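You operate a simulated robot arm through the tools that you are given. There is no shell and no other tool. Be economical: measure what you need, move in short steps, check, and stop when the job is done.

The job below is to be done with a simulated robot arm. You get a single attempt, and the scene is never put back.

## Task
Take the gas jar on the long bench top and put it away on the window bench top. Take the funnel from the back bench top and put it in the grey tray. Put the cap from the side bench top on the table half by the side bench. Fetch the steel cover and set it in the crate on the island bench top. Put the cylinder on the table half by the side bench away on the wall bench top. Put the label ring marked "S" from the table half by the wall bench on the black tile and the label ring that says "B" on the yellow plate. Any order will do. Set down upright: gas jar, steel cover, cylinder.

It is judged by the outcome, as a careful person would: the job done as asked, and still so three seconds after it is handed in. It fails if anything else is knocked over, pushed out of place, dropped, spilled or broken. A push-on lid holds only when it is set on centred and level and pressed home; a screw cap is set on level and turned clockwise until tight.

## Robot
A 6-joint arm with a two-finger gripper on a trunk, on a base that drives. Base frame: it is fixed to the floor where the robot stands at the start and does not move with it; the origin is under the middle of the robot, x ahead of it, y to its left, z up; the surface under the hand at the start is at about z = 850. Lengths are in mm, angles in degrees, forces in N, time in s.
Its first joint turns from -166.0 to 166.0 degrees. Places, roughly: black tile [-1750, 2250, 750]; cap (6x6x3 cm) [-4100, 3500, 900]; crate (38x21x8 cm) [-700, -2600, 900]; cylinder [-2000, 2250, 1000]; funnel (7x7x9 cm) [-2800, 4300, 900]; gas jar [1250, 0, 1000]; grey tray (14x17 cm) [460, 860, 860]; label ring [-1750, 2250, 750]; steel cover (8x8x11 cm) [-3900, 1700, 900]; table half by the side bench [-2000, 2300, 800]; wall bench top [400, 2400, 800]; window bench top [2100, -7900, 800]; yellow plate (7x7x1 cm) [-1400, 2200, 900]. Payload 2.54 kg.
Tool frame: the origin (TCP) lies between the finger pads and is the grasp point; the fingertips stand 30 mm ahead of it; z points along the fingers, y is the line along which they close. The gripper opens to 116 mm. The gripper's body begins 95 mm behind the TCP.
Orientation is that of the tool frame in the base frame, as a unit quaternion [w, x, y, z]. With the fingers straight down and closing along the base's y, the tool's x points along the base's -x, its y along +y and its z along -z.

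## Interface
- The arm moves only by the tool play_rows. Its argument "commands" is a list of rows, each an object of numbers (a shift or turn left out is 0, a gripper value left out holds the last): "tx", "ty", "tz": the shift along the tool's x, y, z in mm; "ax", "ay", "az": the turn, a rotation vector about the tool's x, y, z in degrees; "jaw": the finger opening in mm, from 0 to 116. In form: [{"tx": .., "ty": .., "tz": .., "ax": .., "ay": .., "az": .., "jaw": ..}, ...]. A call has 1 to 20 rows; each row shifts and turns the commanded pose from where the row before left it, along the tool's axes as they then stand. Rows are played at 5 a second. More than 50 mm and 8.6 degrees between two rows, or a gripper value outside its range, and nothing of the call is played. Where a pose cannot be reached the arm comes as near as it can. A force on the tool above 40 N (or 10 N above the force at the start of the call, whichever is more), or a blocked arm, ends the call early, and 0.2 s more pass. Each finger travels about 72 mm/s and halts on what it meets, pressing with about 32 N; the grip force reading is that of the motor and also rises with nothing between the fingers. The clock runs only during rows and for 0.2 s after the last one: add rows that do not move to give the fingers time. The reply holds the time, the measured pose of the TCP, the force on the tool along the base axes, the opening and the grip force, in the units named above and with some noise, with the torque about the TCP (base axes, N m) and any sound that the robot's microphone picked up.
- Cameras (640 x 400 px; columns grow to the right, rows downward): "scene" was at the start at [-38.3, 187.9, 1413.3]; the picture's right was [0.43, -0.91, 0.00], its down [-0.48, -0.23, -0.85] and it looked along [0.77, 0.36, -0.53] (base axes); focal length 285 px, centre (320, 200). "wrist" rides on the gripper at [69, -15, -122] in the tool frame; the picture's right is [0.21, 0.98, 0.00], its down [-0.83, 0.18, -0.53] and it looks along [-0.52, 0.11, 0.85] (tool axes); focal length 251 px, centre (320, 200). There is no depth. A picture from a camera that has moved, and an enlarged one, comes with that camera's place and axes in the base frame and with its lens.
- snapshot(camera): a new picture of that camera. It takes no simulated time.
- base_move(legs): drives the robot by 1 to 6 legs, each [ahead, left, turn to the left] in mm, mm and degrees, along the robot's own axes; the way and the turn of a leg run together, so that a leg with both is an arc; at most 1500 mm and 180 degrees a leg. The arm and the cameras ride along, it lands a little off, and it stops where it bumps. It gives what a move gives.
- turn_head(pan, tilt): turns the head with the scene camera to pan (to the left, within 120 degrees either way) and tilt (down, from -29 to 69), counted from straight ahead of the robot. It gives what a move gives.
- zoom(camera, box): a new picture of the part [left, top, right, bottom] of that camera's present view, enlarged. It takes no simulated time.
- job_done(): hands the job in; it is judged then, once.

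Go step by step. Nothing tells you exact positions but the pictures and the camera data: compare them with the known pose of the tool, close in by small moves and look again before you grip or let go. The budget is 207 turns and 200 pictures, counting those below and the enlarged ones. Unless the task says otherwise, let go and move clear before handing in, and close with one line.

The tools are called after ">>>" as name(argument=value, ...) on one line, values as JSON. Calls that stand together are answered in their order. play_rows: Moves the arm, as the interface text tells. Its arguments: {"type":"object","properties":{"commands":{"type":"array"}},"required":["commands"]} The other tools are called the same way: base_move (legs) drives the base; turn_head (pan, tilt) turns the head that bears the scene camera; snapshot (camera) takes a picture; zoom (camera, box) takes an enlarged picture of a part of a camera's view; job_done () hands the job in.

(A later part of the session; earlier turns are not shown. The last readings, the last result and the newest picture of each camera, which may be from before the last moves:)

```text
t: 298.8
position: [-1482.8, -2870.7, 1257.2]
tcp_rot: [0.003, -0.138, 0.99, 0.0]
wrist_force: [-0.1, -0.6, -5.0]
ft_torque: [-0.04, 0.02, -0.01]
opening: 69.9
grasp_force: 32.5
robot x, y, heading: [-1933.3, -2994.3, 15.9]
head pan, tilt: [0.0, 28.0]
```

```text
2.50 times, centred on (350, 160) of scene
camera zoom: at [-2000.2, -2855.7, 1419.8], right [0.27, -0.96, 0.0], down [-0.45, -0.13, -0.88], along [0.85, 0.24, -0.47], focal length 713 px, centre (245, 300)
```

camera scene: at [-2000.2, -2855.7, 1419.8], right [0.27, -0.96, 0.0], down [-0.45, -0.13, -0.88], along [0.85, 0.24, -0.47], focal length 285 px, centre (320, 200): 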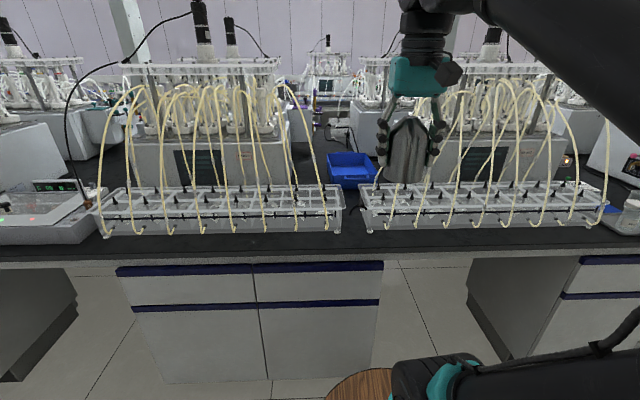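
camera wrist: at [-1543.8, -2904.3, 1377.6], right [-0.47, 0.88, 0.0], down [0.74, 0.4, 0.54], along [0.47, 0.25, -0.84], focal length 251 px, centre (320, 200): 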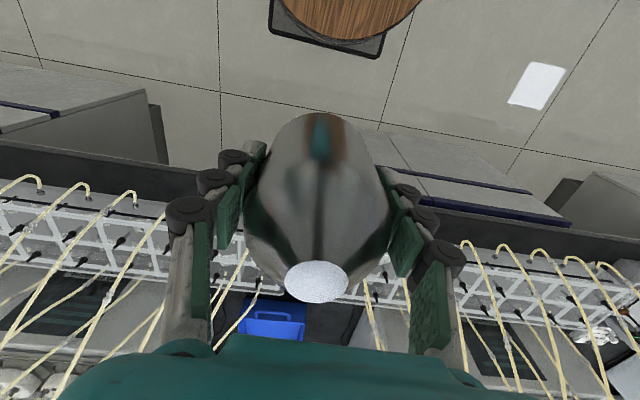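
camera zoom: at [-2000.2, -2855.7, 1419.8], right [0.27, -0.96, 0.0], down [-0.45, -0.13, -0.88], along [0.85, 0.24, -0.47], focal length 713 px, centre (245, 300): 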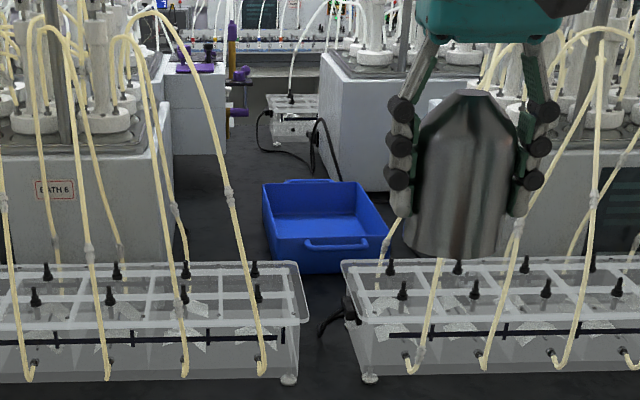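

Crate spans about [-850,-2685] to [-580,-2587], straight ahead of the robot. I drive 300 forward, hand still high.

>>> base_move(legs=[[290, 0, 0]])

>>> snapshot(camera="scene")

>>> snapshot(camera="wrist")

```text
t: 300.8
position: [-1199.6, -2789.7, 1256.7]
tcp_rot: [0.002, -0.137, 0.991, -0.001]
wrist_force: [-0.2, -0.7, -3.8]
ft_torque: [-0.01, 0.04, 0.0]
opening: 70.3
grasp_force: 32.1
robot x, y, heading: [-1651.6, -2909.9, 15.8]
head pan, tilt: [0.0, 28.0]
```

```text
88 pictures are left
camera scene: at [-1717.9, -2775.6, 1419.8], right [0.27, -0.96, 0.0], down [-0.45, -0.13, -0.88], along [0.85, 0.24, -0.47], focal length 285 px, centre (320, 200)
```

scene: 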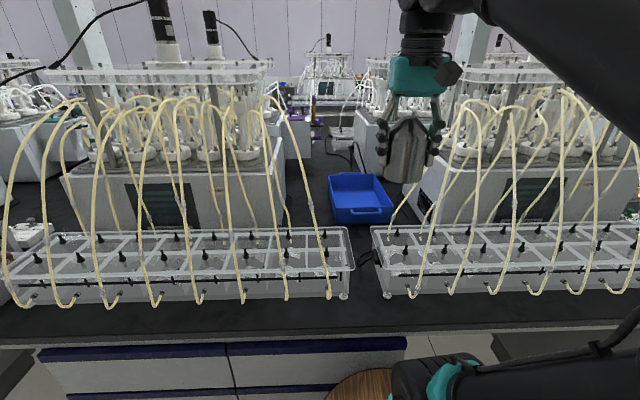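

```text
87 pictures are left
camera wrist: at [-1261.5, -2824.1, 1377.6], right [-0.47, 0.88, 0.0], down [0.74, 0.4, 0.54], along [0.47, 0.25, -0.84], focal length 251 px, centre (320, 200)
```

wrist: 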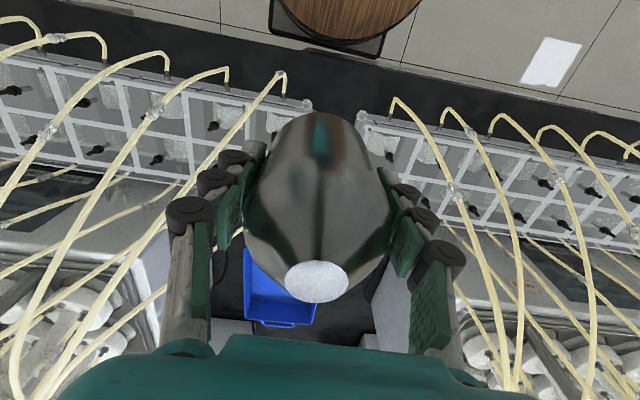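

The path over the gap is clear. I extend toward the crate, keeping high.

>>> play_rows(commands=[{"tx": -45}, {"tx": -45}, {"tx": -45}, {"tx": -45}, {"tx": -45, "tz": 10}, {"tx": -45, "tz": 10}, {"tx": -45, "tz": 10}, {}])

>>> snapshot(camera="scene")

>>> snapshot(camera="wrist")

```text
t: 302.6
position: [-897.0, -2703.8, 1227.1]
tcp_rot: [0.002, -0.137, 0.991, -0.001]
wrist_force: [-0.4, 0.3, -3.9]
ft_torque: [-0.02, -0.03, -0.01]
opening: 70.2
grasp_force: 32.4
robot x, y, heading: [-1651.1, -2912.1, 16.0]
head pan, tilt: [0.0, 28.0]
```

```text
86 pictures are left
camera scene: at [-1718.0, -2775.6, 1419.8], right [0.27, -0.96, 0.0], down [-0.45, -0.13, -0.88], along [0.85, 0.24, -0.47], focal length 285 px, centre (320, 200)
```

scene: 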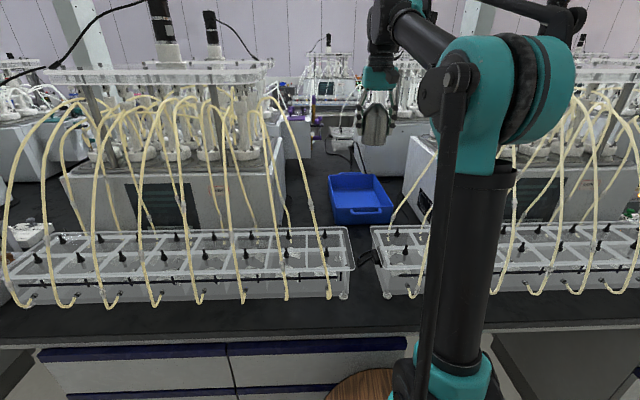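

```text
85 pictures are left
camera wrist: at [-957.7, -2737.8, 1348.5], right [-0.47, 0.88, 0.0], down [0.74, 0.4, 0.54], along [0.47, 0.25, -0.84], focal length 251 px, centre (320, 200)
```

wrist: 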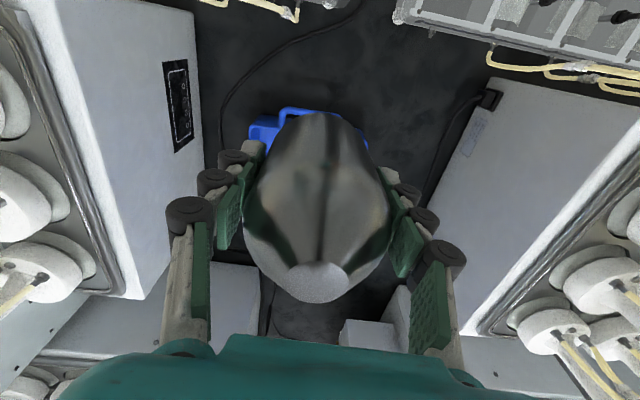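

Crate is right ahead, about 12 mm to the right. I go on 145 in and lower partway.

>>> play_rows(commands=[{"tx": -30, "ty": -5, "tz": 35}, {"tx": -40, "ty": -5, "tz": 20}, {"tx": -40}, {"tx": -40}, {"tz": 40}, {"tz": 40}, {}])

>>> zoom(camera="scene", box=[270, 100, 430, 240])

>>> snapshot(camera="wrist")

```text
t: 304.2
position: [-749.7, -2672.9, 1093.5]
tcp_rot: [0.002, -0.138, 0.99, -0.001]
wrist_force: [0.6, 0.7, -5.0]
ft_torque: [0.0, 0.03, -0.02]
opening: 70.2
grasp_force: 32.5
robot x, y, heading: [-1652.4, -2913.0, 15.7]
head pan, tilt: [0.0, 28.0]
```

```text
2.86 times, centred on (350, 170) of scene
camera zoom: at [-1717.8, -2775.5, 1419.8], right [0.27, -0.96, 0.0], down [-0.45, -0.13, -0.88], along [0.85, 0.24, -0.47], focal length 815 px, centre (234, 286)
```

zoom: 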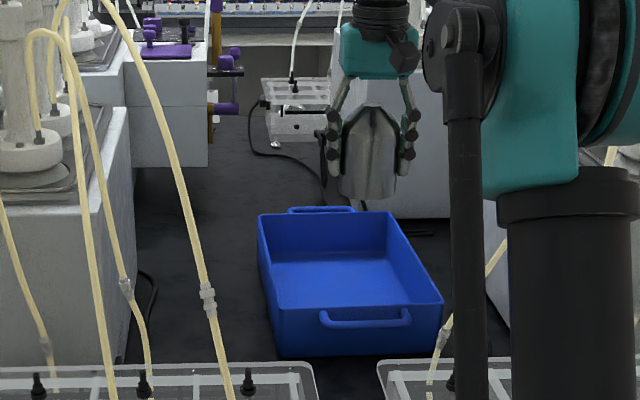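

```text
83 pictures are left
camera wrist: at [-810.7, -2706.6, 1214.7], right [-0.47, 0.88, 0.0], down [0.74, 0.4, 0.54], along [0.47, 0.25, -0.84], focal length 251 px, centre (320, 200)
```

wrist: 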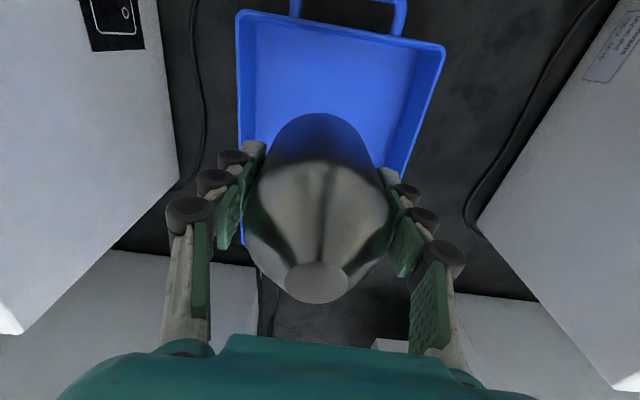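

Centred within the crate. I go 20 mm deeper and lower to near the floor.

>>> play_rows(commands=[{"tx": -20}, {"tz": 45}, {"tz": 45}, {"tz": 45}, {"tz": 30}, {}])

>>> zoom(camera="scene", box=[300, 120, 420, 240])

```text
t: 305.6
position: [-729.8, -2667.2, 927.9]
tcp_rot: [0.002, -0.138, 0.99, -0.001]
wrist_force: [0.5, 0.3, -4.3]
ft_torque: [-0.04, 0.09, 0.0]
opening: 69.9
grasp_force: 32.3
robot x, y, heading: [-1650.8, -2913.0, 15.8]
head pan, tilt: [0.0, 28.0]
```

```text
3.33 times, centred on (360, 180) of scene
camera zoom: at [-1717.8, -2775.5, 1419.8], right [0.27, -0.96, 0.0], down [-0.45, -0.13, -0.88], along [0.85, 0.24, -0.47], focal length 951 px, centre (187, 267)
```

zoom: 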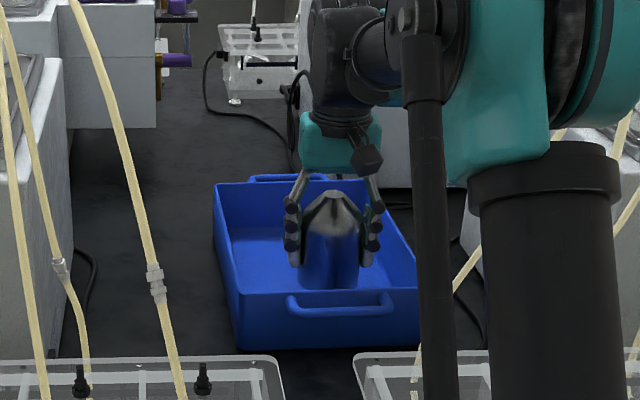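

Well inside the crate. I lower to contact in small steps.

>>> play_rows(commands=[{"tz": 8}, {"tz": 4}, {"tz": 2}, {"tz": 2}, {"tz": 1.5}, {"tz": 1.5}, {"tz": 1.5}, {}])

```text
t: 307.4
position: [-728.8, -2667.5, 908.7]
tcp_rot: [0.002, -0.138, 0.99, -0.001]
wrist_force: [0.5, 0.7, -4.9]
ft_torque: [0.01, 0.02, -0.01]
opening: 70.1
grasp_force: 31.6
robot x, y, heading: [-1651.1, -2912.5, 15.8]
head pan, tilt: [0.0, 28.0]
```

>>> play_rows(commands=[{"tz": 1.5}, {"tz": 1.5}, {"tz": 1}, {"tz": 1}, {"tz": 1}, {}])

```text
t: 308.8
position: [-729.6, -2667.8, 902.5]
tcp_rot: [0.003, -0.137, 0.991, 0.0]
wrist_force: [1.4, 0.0, 24.5]
ft_torque: [0.0, -0.17, -0.07]
opening: 70.3
grasp_force: 32.0
robot x, y, heading: [-1650.9, -2911.0, 15.8]
head pan, tilt: [0.0, 28.0]
```

The cover now stands on the crate floor. I release and rise straight.

>>> play_rows(commands=[{"tz": -0.5, "jaw": 80}, {"jaw": 95}, {}, {}, {"tz": -40}, {"tz": -45}, {"tz": -45}, {"tz": -45}, {}])

>>> zoom(camera="scene", box=[300, 120, 420, 240])

>>> snapshot(camera="wrist")

```text
t: 310.8
position: [-729.5, -2666.6, 1078.1]
tcp_rot: [0.003, -0.137, 0.991, -0.001]
wrist_force: [0.3, 0.5, 0.0]
ft_torque: [0.0, -0.01, 0.0]
opening: 95.0
grasp_force: 0.0
robot x, y, heading: [-1649.1, -2906.0, 15.8]
head pan, tilt: [0.0, 28.0]
```

```text
3.33 times, centred on (360, 180) of scene
camera zoom: at [-1718.0, -2775.6, 1419.8], right [0.27, -0.96, 0.0], down [-0.45, -0.13, -0.88], along [0.85, 0.24, -0.47], focal length 951 px, centre (187, 267)
```

zoom: 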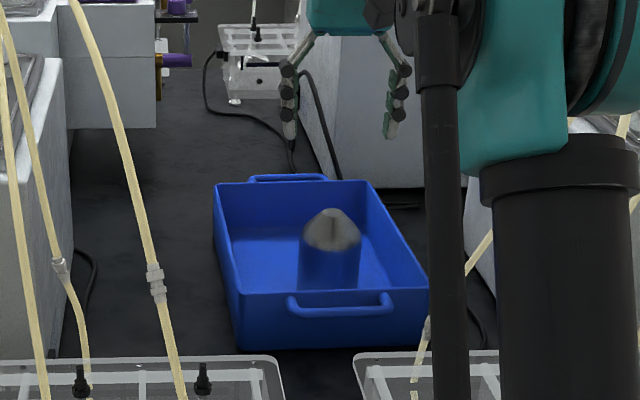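

```text
80 pictures are left
camera wrist: at [-790.5, -2701.4, 1199.7], right [-0.47, 0.88, 0.0], down [0.74, 0.4, 0.54], along [0.47, 0.25, -0.84], focal length 251 px, centre (320, 200)
```

wrist: 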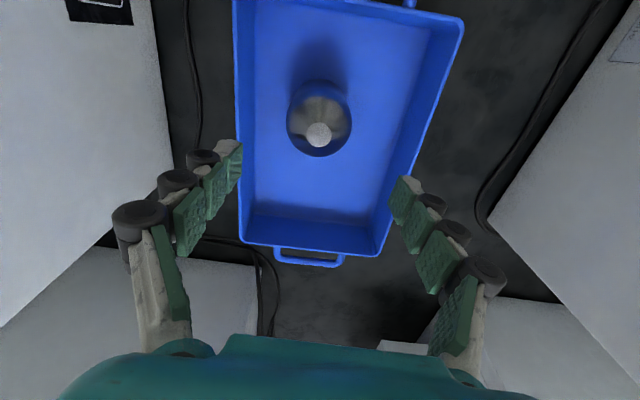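

The cover stands in the crate. I withdraw the arm the same way, back off, and turn to head north up the aisle.

>>> play_rows(commands=[{"tz": -40}, {"tz": -45}, {"tz": -45}, {"tx": 45}, {"tx": 45}, {"tx": 45}, {"tx": 45}, {"tx": 45}, {"tx": 45}, {"tx": 45}, {"tx": 45}, {"tx": 45}, {"tx": 45}, {"tz": -30, "tx": 25}, {"jaw": 80}, {}])

>>> base_move(legs=[[-290, 0, 0], [0, 0, 90]])

>>> turn_head(pan=0, tilt=25)

>>> snapshot(camera="scene")

```text
t: 314.2
position: [-1187.8, -2796.8, 1235.3]
tcp_rot: [0.003, -0.138, 0.99, -0.001]
wrist_force: [0.2, -0.2, 0.3]
ft_torque: [-0.01, 0.04, -0.01]
opening: 80.2
grasp_force: 0.1
robot x, y, heading: [-1649.0, -2913.0, 15.9]
head pan, tilt: [0.0, 28.0]
```

```text
t: 320.0
position: [-2040.3, -2527.4, 1235.5]
tcp_rot: [-0.003, 0.795, -0.606, -0.001]
wrist_force: [-0.2, -1.0, -0.3]
ft_torque: [0.02, 0.02, -0.02]
opening: 79.9
grasp_force: 0.1
robot x, y, heading: [-1928.5, -2996.4, 105.4]
head pan, tilt: [0.0, 28.0]
```

```text
t: 320.6
position: [-2039.8, -2529.0, 1235.9]
tcp_rot: [-0.002, 0.796, -0.606, -0.001]
wrist_force: [0.8, -0.4, -0.4]
ft_torque: [0.01, -0.01, 0.03]
opening: 79.9
grasp_force: 0.1
robot x, y, heading: [-1928.9, -2984.7, 105.6]
head pan, tilt: [0.0, 25.0]
```

```text
79 pictures are left
camera scene: at [-2065.2, -3057.5, 1424.6], right [0.96, 0.27, 0.0], down [0.11, -0.41, -0.91], along [-0.24, 0.87, -0.42], focal length 285 px, centre (320, 200)
```

scene: 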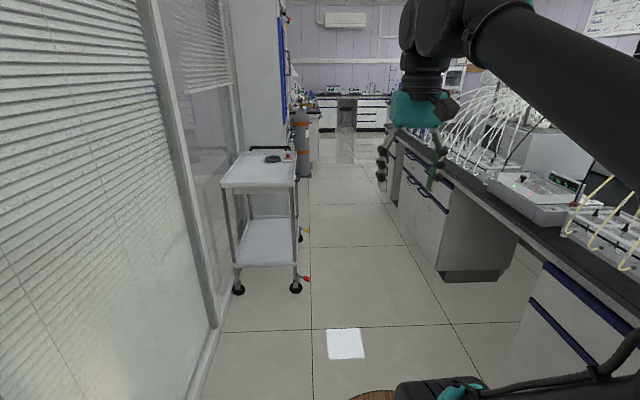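

The cart is ahead left; I shift right 110 for clearance and drive north.

>>> base_move(legs=[[0, -120, -1], [1500, 0, 0], [1500, 0, 0], [1000, 0, 0]])

>>> snapshot(camera="scene")

```text
t: 340.6
position: [-2923.6, 1364.1, 1235.6]
tcp_rot: [-0.002, 0.791, -0.612, -0.001]
wrist_force: [-0.2, 1.2, 0.0]
ft_torque: [0.02, -0.01, -0.01]
opening: 80.0
grasp_force: 0.0
robot x, y, heading: [-2820.3, 898.6, 104.5]
head pan, tilt: [0.0, 25.0]
```

```text
78 pictures are left
camera scene: at [-2957.5, 833.4, 1424.6], right [0.97, 0.25, 0.0], down [0.11, -0.41, -0.91], along [-0.23, 0.88, -0.42], focal length 285 px, centre (320, 200)
```

scene: 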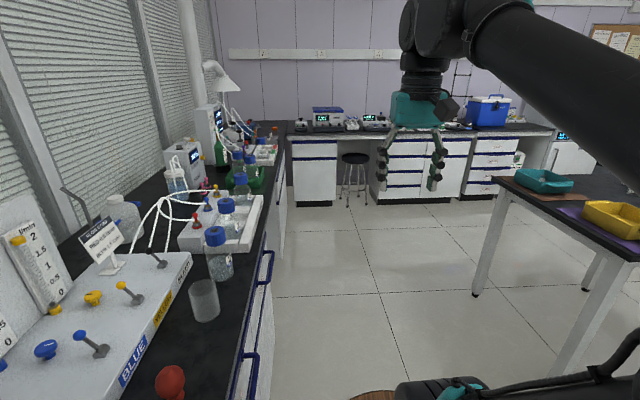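

Side and back benches come into view. I shift right 280 into the lane and go north 1600 for a closer look.

>>> base_move(legs=[[0, -280, 0], [1500, 0, 0]])

>>> turn_head(pan=35, tilt=22)

>>> snapshot(camera="scene")

>>> turn_head(pan=0, tilt=22)

>>> snapshot(camera="scene")

```text
t: 349.6
position: [-3012.1, 2877.4, 1235.9]
tcp_rot: [-0.003, 0.788, -0.616, -0.002]
wrist_force: [0.5, 1.0, 0.5]
ft_torque: [0.01, -0.01, 0.01]
opening: 79.6
grasp_force: 0.0
robot x, y, heading: [-2911.3, 2412.7, 104.1]
head pan, tilt: [0.0, 25.0]
```

```text
t: 350.6
position: [-3013.4, 2878.1, 1236.2]
tcp_rot: [-0.003, 0.788, -0.616, -0.002]
wrist_force: [-0.6, -0.3, -0.1]
ft_torque: [0.05, 0.01, 0.01]
opening: 79.9
grasp_force: 0.3
robot x, y, heading: [-2916.6, 2413.3, 104.1]
head pan, tilt: [35.0, 22.0]
```

```text
77 pictures are left
camera scene: at [-3099.1, 2320.8, 1429.5], right [0.66, 0.75, 0.0], down [0.28, -0.25, -0.93], along [-0.7, 0.61, -0.37], focal length 285 px, centre (320, 200)
```

scene: 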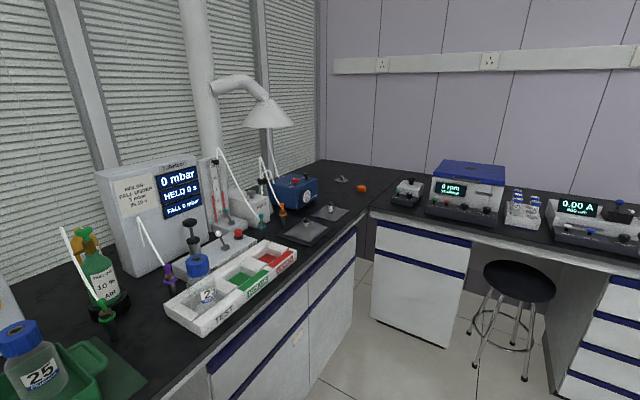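

```text
t: 351.6
position: [-3012.1, 2877.4, 1235.0]
tcp_rot: [-0.003, 0.788, -0.616, -0.001]
wrist_force: [0.1, -0.3, 0.4]
ft_torque: [0.02, -0.02, 0.04]
opening: 80.1
grasp_force: 0.1
robot x, y, heading: [-2915.9, 2412.1, 103.8]
head pan, tilt: [0.0, 22.0]
```

```text
76 pictures are left
camera scene: at [-3051.6, 2349.9, 1429.5], right [0.97, 0.24, 0.0], down [0.09, -0.36, -0.93], along [-0.22, 0.9, -0.37], focal length 285 px, centre (320, 200)
```

scene: 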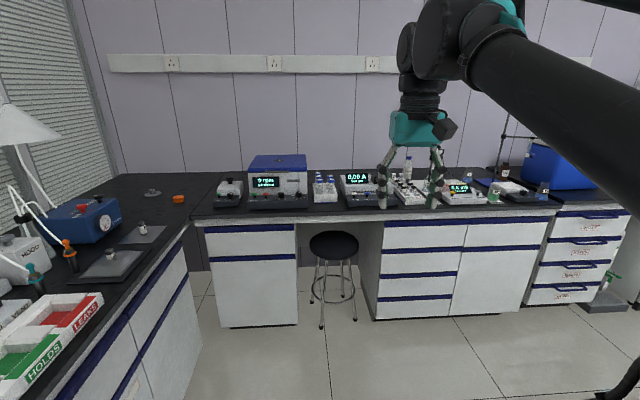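

The orange item at the corner matches the cap's place. I zoom in on it and on the back bench.

>>> zoom(camera="scene", box=[100, 160, 230, 240])

>>> zoom(camera="scene", box=[330, 130, 570, 230])

```text
4.92 times, centred on (165, 200) of scene
camera zoom: at [-3051.6, 2349.9, 1429.5], right [0.97, 0.24, 0.0], down [0.09, -0.36, -0.93], along [-0.22, 0.9, -0.37], focal length 1404 px, centre (1083, 200)
```

zoom: 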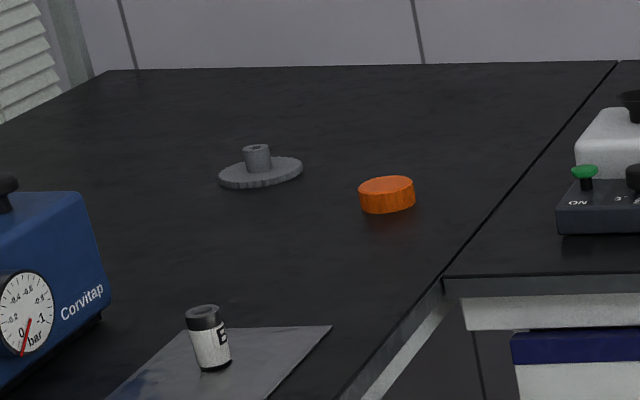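

```text
2.67 times, centred on (450, 180) of scene
camera zoom: at [-3051.6, 2349.9, 1429.5], right [0.97, 0.24, 0.0], down [0.09, -0.36, -0.93], along [-0.22, 0.9, -0.37], focal length 761 px, centre (-27, 253)
```

zoom: 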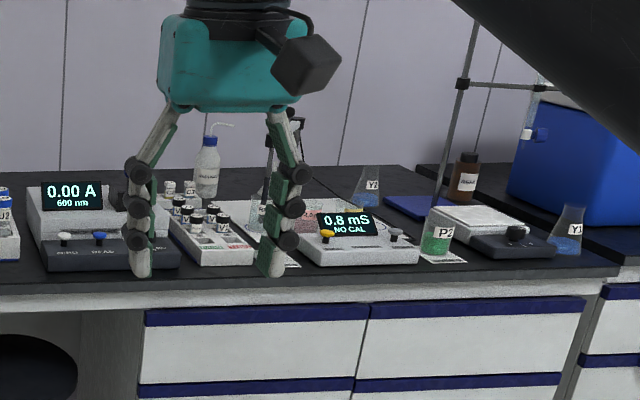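

The orange cap is at about [-4140,3555] in the bench corner. I drive up close, still facing the back bench.

>>> base_move(legs=[[0, 0, 3], [740, 0, 0], [0, 440, 0]])

>>> turn_head(pan=30, tilt=35)

>>> snapshot(camera="scene")

>>> snapshot(camera="wrist")

```text
t: 358.3
position: [-3675.0, 3445.7, 1235.4]
tcp_rot: [-0.002, 0.803, -0.596, -0.002]
wrist_force: [0.1, 0.8, -0.3]
ft_torque: [0.02, 0.03, 0.03]
opening: 79.9
grasp_force: 0.0
robot x, y, heading: [-3552.3, 2984.2, 107.0]
head pan, tilt: [0.0, 22.0]
```

```text
t: 359.2
position: [-3674.7, 3446.1, 1236.1]
tcp_rot: [-0.002, 0.803, -0.596, -0.001]
wrist_force: [-0.7, -0.6, 0.2]
ft_torque: [-0.02, 0.0, 0.02]
opening: 80.2
grasp_force: 0.1
robot x, y, heading: [-3552.0, 2986.8, 106.7]
head pan, tilt: [30.0, 35.0]
```

```text
73 pictures are left
camera scene: at [-3724.2, 2888.2, 1408.9], right [0.69, 0.73, 0.0], down [0.42, -0.39, -0.82], along [-0.6, 0.56, -0.57], focal length 285 px, centre (320, 200)
```

scene: 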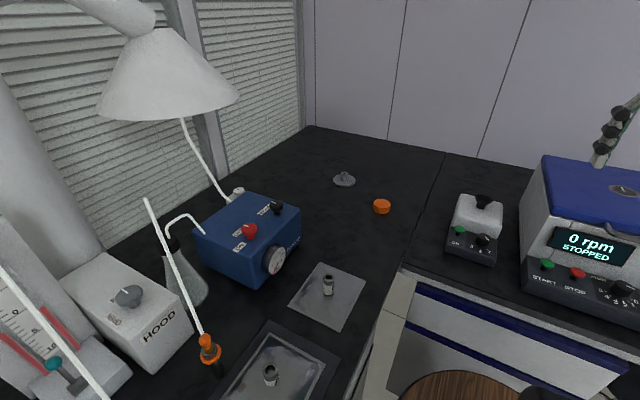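

```text
72 pictures are left
camera wrist: at [-3638.2, 3383.6, 1357.1], right [-0.87, -0.49, 0.0], down [-0.41, 0.74, 0.54], along [-0.26, 0.47, -0.84], focal length 251 px, centre (320, 200)
```

wrist: 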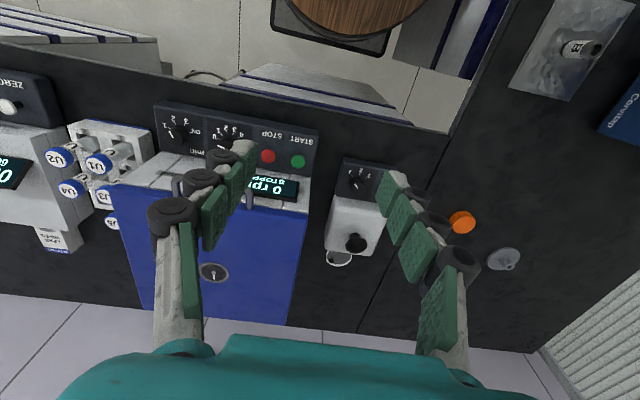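

The cap is at about [-4126,3542]. I move the hand over it and lower partway.

>>> play_rows(commands=[{"tx": -22, "ty": 40}, {"tx": -22, "ty": 40}, {"tx": -22, "ty": 40}, {"tx": -22, "ty": 40}, {"tx": -22, "ty": 40}, {"tx": -22, "ty": 40}, {"tx": -22, "ty": 40}, {"tx": -22, "ty": 40}, {"tx": -22, "ty": 40}, {"tx": -22, "ty": 40}, {"tz": 45}, {"tz": 45}, {"tz": 45}, {"tz": 45}, {"tz": 40}, {}])

>>> snapshot(camera="wrist")

>>> zoom(camera="scene", box=[300, 130, 460, 250])

```text
t: 362.6
position: [-4119.2, 3542.8, 1014.6]
tcp_rot: [-0.002, 0.803, -0.596, -0.002]
wrist_force: [0.0, 0.4, 0.3]
ft_torque: [0.01, -0.01, -0.01]
opening: 80.1
grasp_force: 0.0
robot x, y, heading: [-3554.0, 2987.8, 107.0]
head pan, tilt: [30.0, 35.0]
```

```text
71 pictures are left
camera wrist: at [-4083.8, 3479.8, 1136.5], right [-0.87, -0.49, 0.0], down [-0.41, 0.74, 0.54], along [-0.26, 0.47, -0.84], focal length 251 px, centre (320, 200)
```

wrist: 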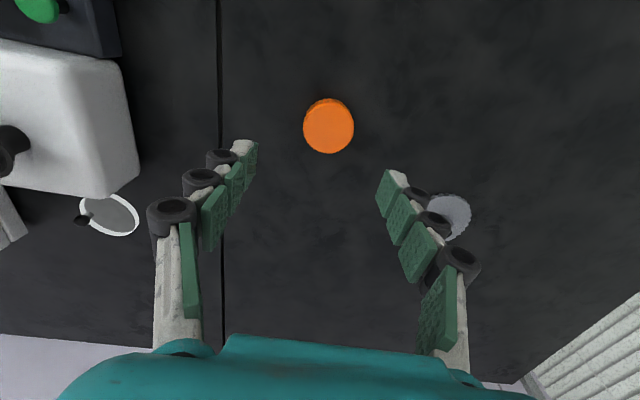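

```text
3.33 times, centred on (380, 190) of scene
camera zoom: at [-3724.3, 2888.1, 1408.9], right [0.68, 0.73, 0.0], down [0.42, -0.39, -0.82], along [-0.6, 0.56, -0.57], focal length 951 px, centre (120, 233)
```

zoom: 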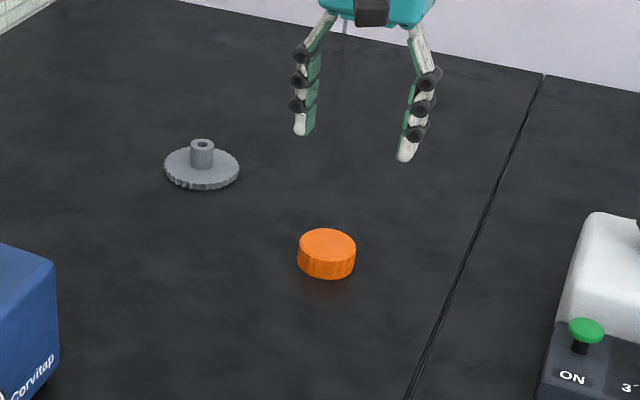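

Cap nearly centred (8 mm left). I correct, descend to its sides and close.

>>> play_rows(commands=[{"ty": 8, "tz": 40}, {"tz": 40}, {"tz": 40}, {"tz": 8}, {}])

>>> snapshot(camera="wrist")

>>> play_rows(commands=[{"jaw": 65}, {"jaw": 45}, {}, {}])

>>> zoom(camera="scene", box=[300, 130, 460, 250])

```text
t: 363.9
position: [-4128.2, 3540.6, 887.0]
tcp_rot: [-0.002, 0.802, -0.597, -0.001]
wrist_force: [-0.6, 0.6, -0.5]
ft_torque: [-0.01, -0.01, 0.02]
opening: 79.6
grasp_force: 0.0
robot x, y, heading: [-3551.9, 2984.3, 106.7]
head pan, tilt: [30.0, 35.0]
```

```text
69 pictures are left
camera wrist: at [-4092.2, 3478.1, 1008.8], right [-0.87, -0.49, 0.0], down [-0.41, 0.74, 0.54], along [-0.26, 0.47, -0.84], focal length 251 px, centre (320, 200)
```

wrist: 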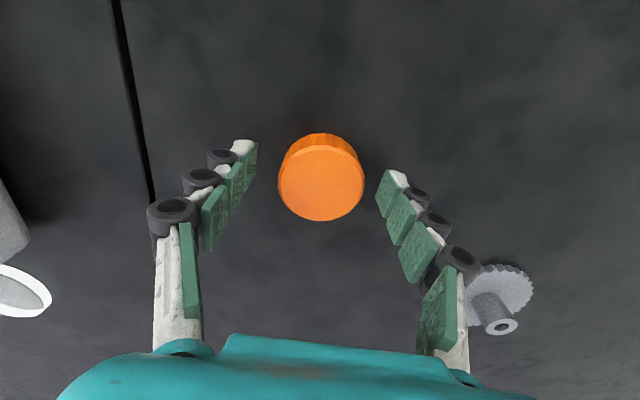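

```text
t: 364.9
position: [-4128.6, 3541.1, 886.8]
tcp_rot: [-0.002, 0.803, -0.596, -0.001]
wrist_force: [-0.4, 0.1, 1.6]
ft_torque: [0.06, 0.03, 0.02]
opening: 51.6
grasp_force: 32.0
robot x, y, heading: [-3555.0, 2983.6, 106.7]
head pan, tilt: [30.0, 35.0]
```

```text
3.33 times, centred on (380, 190) of scene
camera zoom: at [-3724.3, 2888.1, 1408.9], right [0.68, 0.73, 0.0], down [0.42, -0.39, -0.82], along [-0.6, 0.56, -0.57], focal length 951 px, centre (120, 233)
```

zoom: 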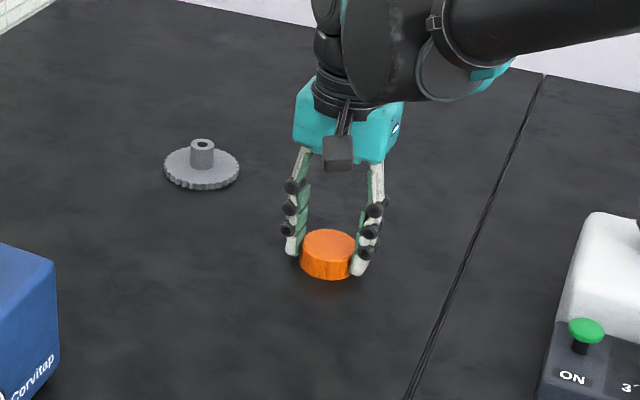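

Gripped. I lift, bring the arm back in front and drive back to the table's west side, then face it.

>>> play_rows(commands=[{"tz": -45}, {"tz": -45}, {"tz": -45}, {"tz": -45}, {"tz": -45}, {"tz": -45}, {"tz": -45}, {"tx": 22, "ty": -40}, {"tx": 22, "ty": -40}, {"tx": 22, "ty": -40}, {"tx": 22, "ty": -40}, {"tx": 22, "ty": -40}, {"tx": 22, "ty": -40}, {"tx": 22, "ty": -40}, {"tx": 22, "ty": -40}, {"tx": 22, "ty": -40}, {"tx": 22, "ty": -40}, {}])

>>> base_move(legs=[[-1168, -540, 0], [0, 0, -90]])

>>> turn_head(pan=0, tilt=38)

>>> snapshot(camera="scene")

>>> snapshot(camera="wrist")

```text
t: 368.6
position: [-3682.7, 3444.3, 1202.6]
tcp_rot: [-0.002, 0.803, -0.596, -0.002]
wrist_force: [0.5, 0.9, -0.1]
ft_torque: [0.01, 0.01, -0.04]
opening: 51.6
grasp_force: 32.5
robot x, y, heading: [-3550.5, 2985.8, 106.7]
head pan, tilt: [30.0, 35.0]
```

```text
t: 379.0
position: [-2234.2, 2155.9, 1203.3]
tcp_rot: [0.002, -0.148, 0.989, 0.0]
wrist_force: [0.1, -0.2, -2.0]
ft_torque: [-0.01, 0.05, -0.01]
opening: 51.5
grasp_force: 31.9
robot x, y, heading: [-2695.0, 2021.8, 17.2]
head pan, tilt: [30.0, 35.0]
```

```text
t: 379.9
position: [-2233.6, 2155.4, 1202.6]
tcp_rot: [0.002, -0.148, 0.989, 0.0]
wrist_force: [-0.2, 0.2, -0.5]
ft_torque: [0.01, -0.01, 0.0]
opening: 51.6
grasp_force: 32.0
robot x, y, heading: [-2690.0, 2022.9, 17.1]
head pan, tilt: [0.0, 38.0]
```

```text
67 pictures are left
camera scene: at [-2767.6, 2154.8, 1404.3], right [0.29, -0.96, 0.0], down [-0.59, -0.18, -0.79], along [0.75, 0.23, -0.62], focal length 285 px, centre (320, 200)
```

scene: 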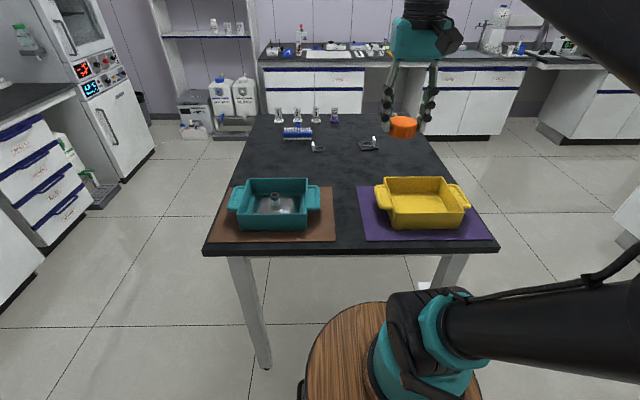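

```text
66 pictures are left
camera wrist: at [-2294.8, 2119.4, 1324.3], right [-0.49, 0.87, 0.0], down [0.73, 0.42, 0.54], along [0.47, 0.26, -0.84], focal length 251 px, centre (320, 200)
```

wrist: 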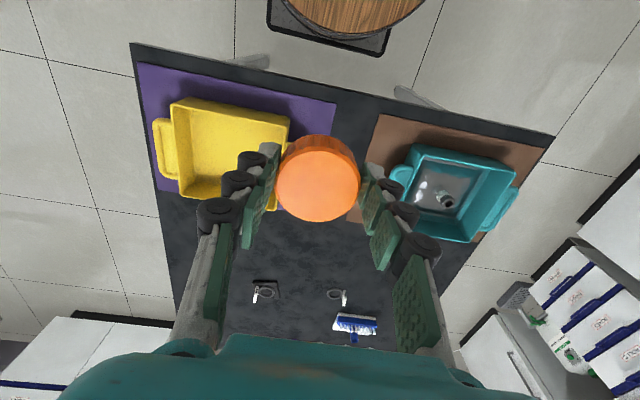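

The free strip of the west half lies at about [-1923,2267]. I extend over it and look.

>>> play_rows(commands=[{"tx": -45, "ty": 3}, {"tx": -45, "ty": 3}, {"tx": -45, "ty": 3}, {"tx": -45, "ty": 3}, {"tx": -45, "ty": 3}, {"tx": -45}, {"tx": -45}, {"tx": -15}, {"tz": 45}, {"tz": 45}, {"tz": 45}, {}])

>>> snapshot(camera="wrist")

>>> snapshot(camera="scene")

```text
t: 382.5
position: [-1921.5, 2266.6, 1068.3]
tcp_rot: [0.003, -0.148, 0.989, 0.0]
wrist_force: [0.0, -0.5, -1.0]
ft_torque: [0.03, 0.02, 0.04]
opening: 51.5
grasp_force: 31.3
robot x, y, heading: [-2690.0, 2022.6, 17.1]
head pan, tilt: [0.0, 38.0]
```

```text
65 pictures are left
camera wrist: at [-1982.4, 2230.4, 1190.3], right [-0.49, 0.87, 0.0], down [0.73, 0.42, 0.54], along [0.47, 0.26, -0.84], focal length 251 px, centre (320, 200)
```

wrist: 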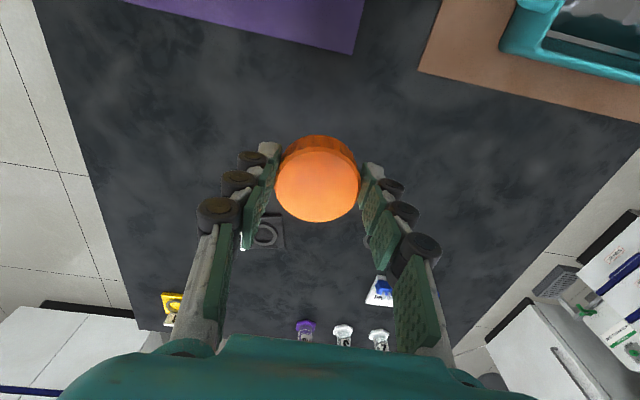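

```text
64 pictures are left
camera scene: at [-2767.5, 2154.8, 1404.3], right [0.29, -0.96, 0.0], down [-0.59, -0.18, -0.79], along [0.75, 0.23, -0.62], focal length 285 px, centre (320, 200)
```

scene: 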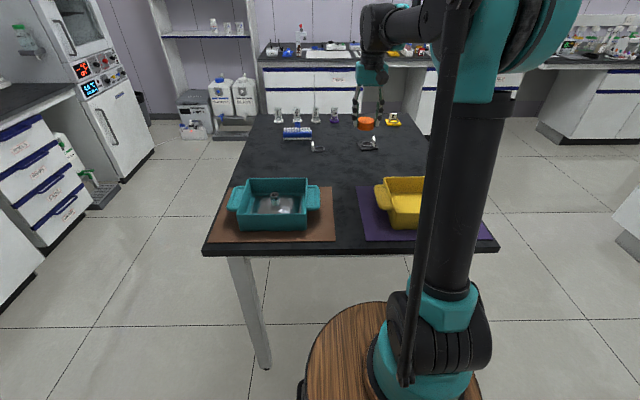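

The spot is bare. I lower to near the table and feel for contact.

>>> play_rows(commands=[{"tz": 45}, {"tz": 45}, {"tz": 45}, {"tz": 35}, {"tz": 6}, {"tz": 2}, {"tz": 2}, {"tz": 1}, {"tz": 1}, {}])

```text
t: 384.7
position: [-1922.3, 2266.9, 887.9]
tcp_rot: [0.004, -0.148, 0.989, -0.001]
wrist_force: [-0.6, 0.2, 4.6]
ft_torque: [0.02, -0.08, 0.01]
opening: 52.0
grasp_force: 32.0
robot x, y, heading: [-2689.5, 2023.7, 17.1]
head pan, tilt: [0.0, 38.0]
```

Contact. I release and rise.

>>> play_rows(commands=[{"jaw": 65}, {"jaw": 80}, {}, {"tz": -40}, {"tz": -45}, {"tz": -45}, {"tz": -45}, {"tz": -45}, {"tz": -45}, {"tz": -45}, {}])

>>> snapshot(camera="wrist")

```text
t: 387.1
position: [-1922.7, 2266.2, 1198.2]
tcp_rot: [0.003, -0.148, 0.989, 0.0]
wrist_force: [-0.2, 0.3, 0.1]
ft_torque: [0.02, -0.03, -0.01]
opening: 80.1
grasp_force: 0.1
robot x, y, heading: [-2688.0, 2021.5, 17.0]
head pan, tilt: [0.0, 38.0]
```

```text
63 pictures are left
camera wrist: at [-1983.5, 2230.7, 1319.7], right [-0.49, 0.87, 0.0], down [0.73, 0.42, 0.54], along [0.47, 0.26, -0.84], focal length 251 px, centre (320, 200)
```

wrist: 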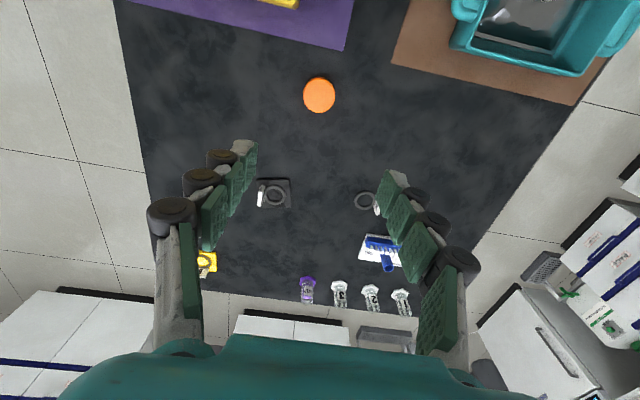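

Cap placed. I retract, turn north and drive round to the back bench for the funnel.

>>> play_rows(commands=[{"tx": 45, "tz": -15}, {"tx": 45, "tz": -15}, {"tx": 45}, {"tx": 45}, {"tx": 45}, {"tx": 45}, {"tx": 45}, {}])

>>> base_move(legs=[[0, 0, 90], [1050, 0, 0], [0, -560, 0]])

>>> turn_head(pan=0, tilt=28)

>>> snapshot(camera="scene")

```text
t: 388.9
position: [-2226.2, 2173.4, 1227.6]
tcp_rot: [0.002, -0.147, 0.989, -0.001]
wrist_force: [0.0, -0.2, 0.8]
ft_torque: [0.01, 0.01, 0.02]
opening: 79.9
grasp_force: 0.1
robot x, y, heading: [-2692.4, 2024.4, 17.2]
head pan, tilt: [0.0, 38.0]
```

```text
t: 401.0
position: [-2631.3, 3661.0, 1226.7]
tcp_rot: [-0.002, 0.807, -0.591, -0.002]
wrist_force: [-0.4, 0.1, -1.2]
ft_torque: [0.01, -0.04, 0.04]
opening: 79.9
grasp_force: 0.2
robot x, y, heading: [-2474.6, 3197.2, 107.6]
head pan, tilt: [0.0, 38.0]
```

```text
t: 401.7
position: [-2631.9, 3659.9, 1226.3]
tcp_rot: [-0.002, 0.807, -0.591, -0.001]
wrist_force: [0.4, -0.5, -0.2]
ft_torque: [0.0, 0.01, 0.0]
opening: 80.5
grasp_force: 0.1
robot x, y, heading: [-2476.3, 3196.6, 107.7]
head pan, tilt: [0.0, 28.0]
```

```text
62 pictures are left
camera scene: at [-2607.7, 3121.9, 1419.8], right [0.95, 0.3, 0.0], down [0.14, -0.45, -0.88], along [-0.27, 0.84, -0.47], focal length 285 px, centre (320, 200)
```

scene: 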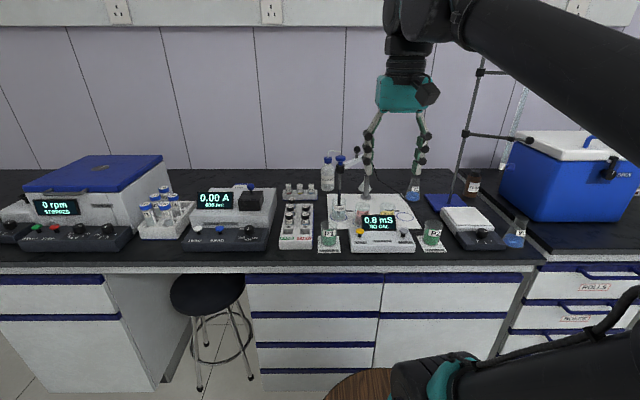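

I zoom where the funnel should be, behind the hand.

>>> zoom(camera="scene", box=[270, 130, 470, 260])

>>> snapshot(camera="wrist")

```text
3.08 times, centred on (370, 195) of scene
camera zoom: at [-2607.7, 3121.9, 1419.8], right [0.95, 0.3, 0.0], down [0.14, -0.45, -0.88], along [-0.27, 0.84, -0.47], focal length 878 px, centre (166, 215)
```

zoom: 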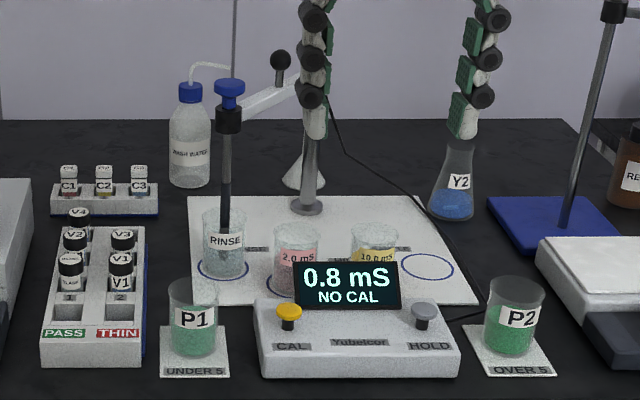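

```text
60 pictures are left
camera wrist: at [-2593.9, 3597.0, 1348.3], right [-0.87, -0.5, 0.0], down [-0.42, 0.73, 0.54], along [-0.27, 0.47, -0.84], focal length 251 px, centre (320, 200)
```

wrist: 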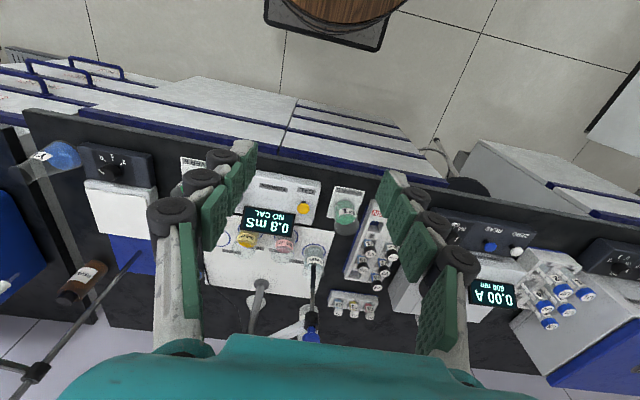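

The white funnel stands mouth-down just behind the electrode stand's pole. I drive 220 closer, shifting the hand left for a clear look.

>>> base_move(legs=[[215, 0, 0]])

>>> play_rows(commands=[{"tz": -40, "ty": -30}, {"tz": -30, "ty": -40}, {"ty": -45}, {"ty": -45}, {"ty": -45}, {"ty": -45}, {}])

>>> zoom(camera="scene", box=[270, 90, 470, 215])

>>> snapshot(camera="wrist")

```text
t: 403.4
position: [-2695.1, 3865.8, 1227.6]
tcp_rot: [-0.002, 0.807, -0.591, -0.002]
wrist_force: [-0.3, -0.1, 0.1]
ft_torque: [0.01, 0.0, 0.01]
opening: 79.9
grasp_force: 0.1
robot x, y, heading: [-2539.2, 3403.4, 107.4]
head pan, tilt: [0.0, 28.0]
```

```text
t: 405.0
position: [-2459.1, 3941.8, 1298.6]
tcp_rot: [-0.002, 0.807, -0.591, 0.0]
wrist_force: [0.0, 0.2, 1.0]
ft_torque: [0.01, 0.01, -0.02]
opening: 80.1
grasp_force: 0.0
robot x, y, heading: [-2541.4, 3403.4, 107.6]
head pan, tilt: [0.0, 28.0]
```

```text
3.20 times, centred on (370, 152) of scene
camera zoom: at [-2673.1, 3327.8, 1419.8], right [0.95, 0.3, 0.0], down [0.14, -0.45, -0.88], along [-0.27, 0.84, -0.47], focal length 913 px, centre (160, 352)
```

zoom: 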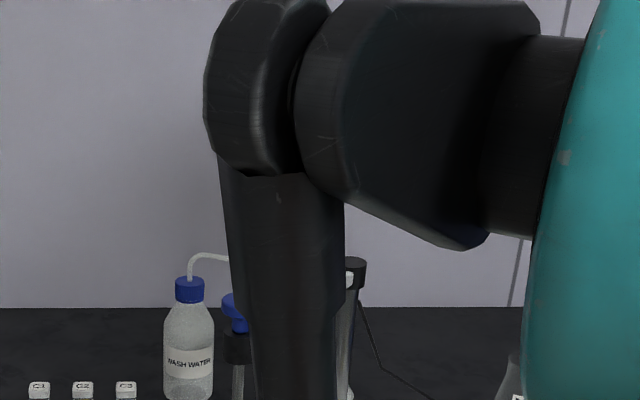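

```text
58 pictures are left
camera wrist: at [-2421.1, 3878.8, 1419.1], right [-0.87, -0.5, 0.0], down [-0.42, 0.73, 0.54], along [-0.27, 0.47, -0.84], focal length 251 px, centre (320, 200)
```

wrist: 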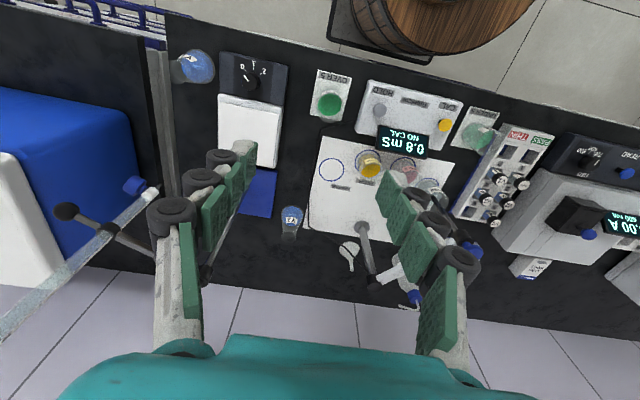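

I zoom the wrist view on the funnel.

>>> zoom(camera="wrist", box=[280, 180, 440, 320])

```text
2.86 times, centred on (360, 250) of wrist
camera zoom: at [-2421.1, 3878.8, 1419.1], right [-0.87, -0.5, 0.0], down [-0.42, 0.73, 0.54], along [-0.27, 0.47, -0.84], focal length 718 px, centre (206, 57)
```

zoom: 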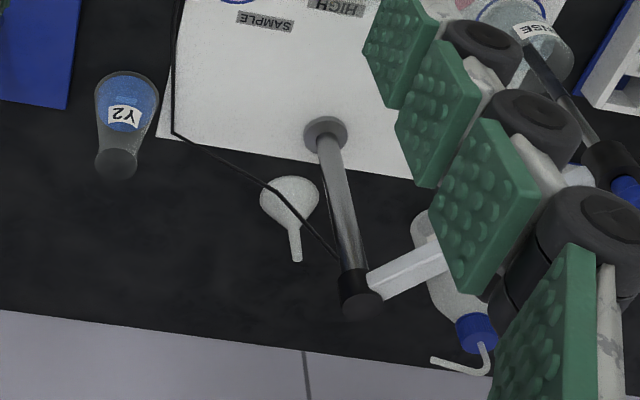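

Funnel at about [-2775,4312], stem up to ~940; pole 90 mm in front of it, cable running right from the pole. I rotate the hand so the camera faces right and closing is fore-aft.

>>> play_rows(commands=[{"az": -8.2, "jaw": 50}, {"az": -8.2}, {"az": -8.2}, {"az": -8.2}, {"az": -8.2}, {"az": -8.2}, {"az": -8.2}, {"az": -8.2}, {"az": -8.2}, {"az": -8.2}, {"az": -8}, {"tz": 40}, {"tz": 40}, {}])

>>> snapshot(camera="wrist")

```text
t: 408.0
position: [-2457.5, 3941.0, 1217.9]
tcp_rot: [-0.002, 0.988, 0.153, 0.001]
wrist_force: [-1.1, -0.5, -0.7]
ft_torque: [-0.01, -0.03, 0.0]
opening: 49.9
grasp_force: 0.1
robot x, y, heading: [-2539.7, 3402.0, 107.8]
head pan, tilt: [0.0, 28.0]
```

```text
56 pictures are left
camera wrist: at [-2395.3, 3975.9, 1339.9], right [0.5, -0.87, 0.0], down [-0.73, -0.43, 0.53], along [-0.46, -0.26, -0.85], focal length 251 px, centre (320, 200)
```

wrist: 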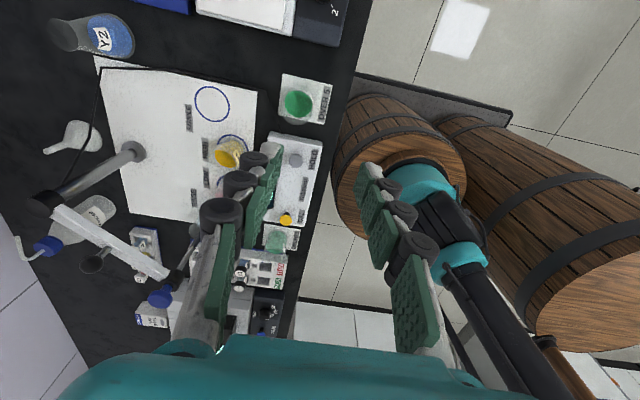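

The pole top is at about z 1050. I move left, then forward over the funnel, staying above the stand.

>>> play_rows(commands=[{"tx": -47}, {"tx": -47}, {"tx": -47}, {"tx": -46}, {"ty": -45}, {"ty": -45}, {"ty": -45}, {"ty": -45}, {"ty": -45}, {"ty": -45, "tz": 10}, {"ty": -45, "tz": 10}, {"ty": -45, "tz": 10}, {"ty": -45}, {"ty": -40}, {}])

>>> snapshot(camera="wrist")

>>> snapshot(camera="scene")

```text
t: 411.2
position: [-2771.2, 4309.5, 1187.8]
tcp_rot: [-0.003, 0.988, 0.153, 0.0]
wrist_force: [1.0, -0.9, 1.1]
ft_torque: [0.05, 0.0, 0.0]
opening: 50.0
grasp_force: 0.0
robot x, y, heading: [-2540.1, 3402.1, 107.7]
head pan, tilt: [0.0, 28.0]
```

```text
55 pictures are left
camera wrist: at [-2707.9, 4343.4, 1310.1], right [0.5, -0.87, 0.0], down [-0.73, -0.43, 0.53], along [-0.46, -0.26, -0.85], focal length 251 px, centre (320, 200)
```

wrist: 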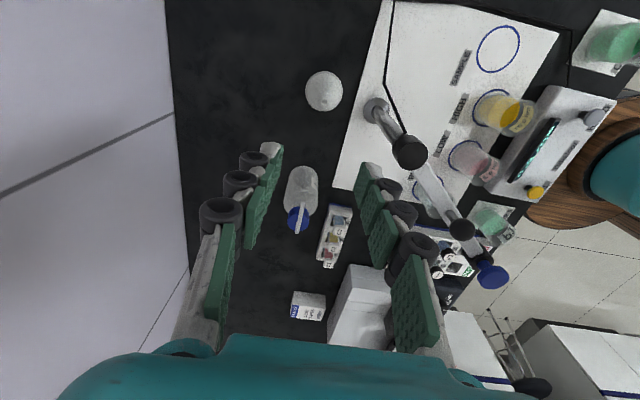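

```text
54 pictures are left
camera scene: at [-2673.1, 3327.7, 1419.8], right [0.95, 0.3, 0.0], down [0.14, -0.45, -0.88], along [-0.27, 0.84, -0.47], focal length 285 px, centre (320, 200)
```

scene: 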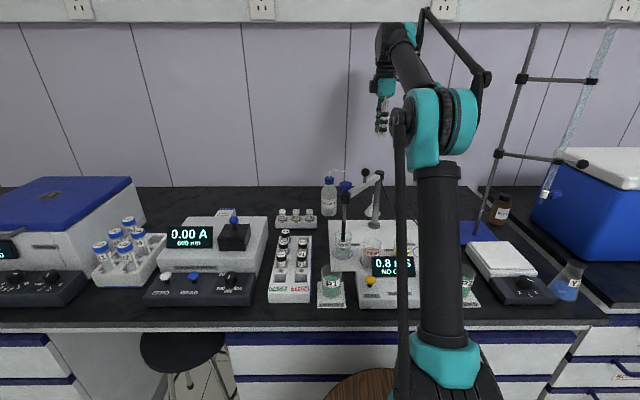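

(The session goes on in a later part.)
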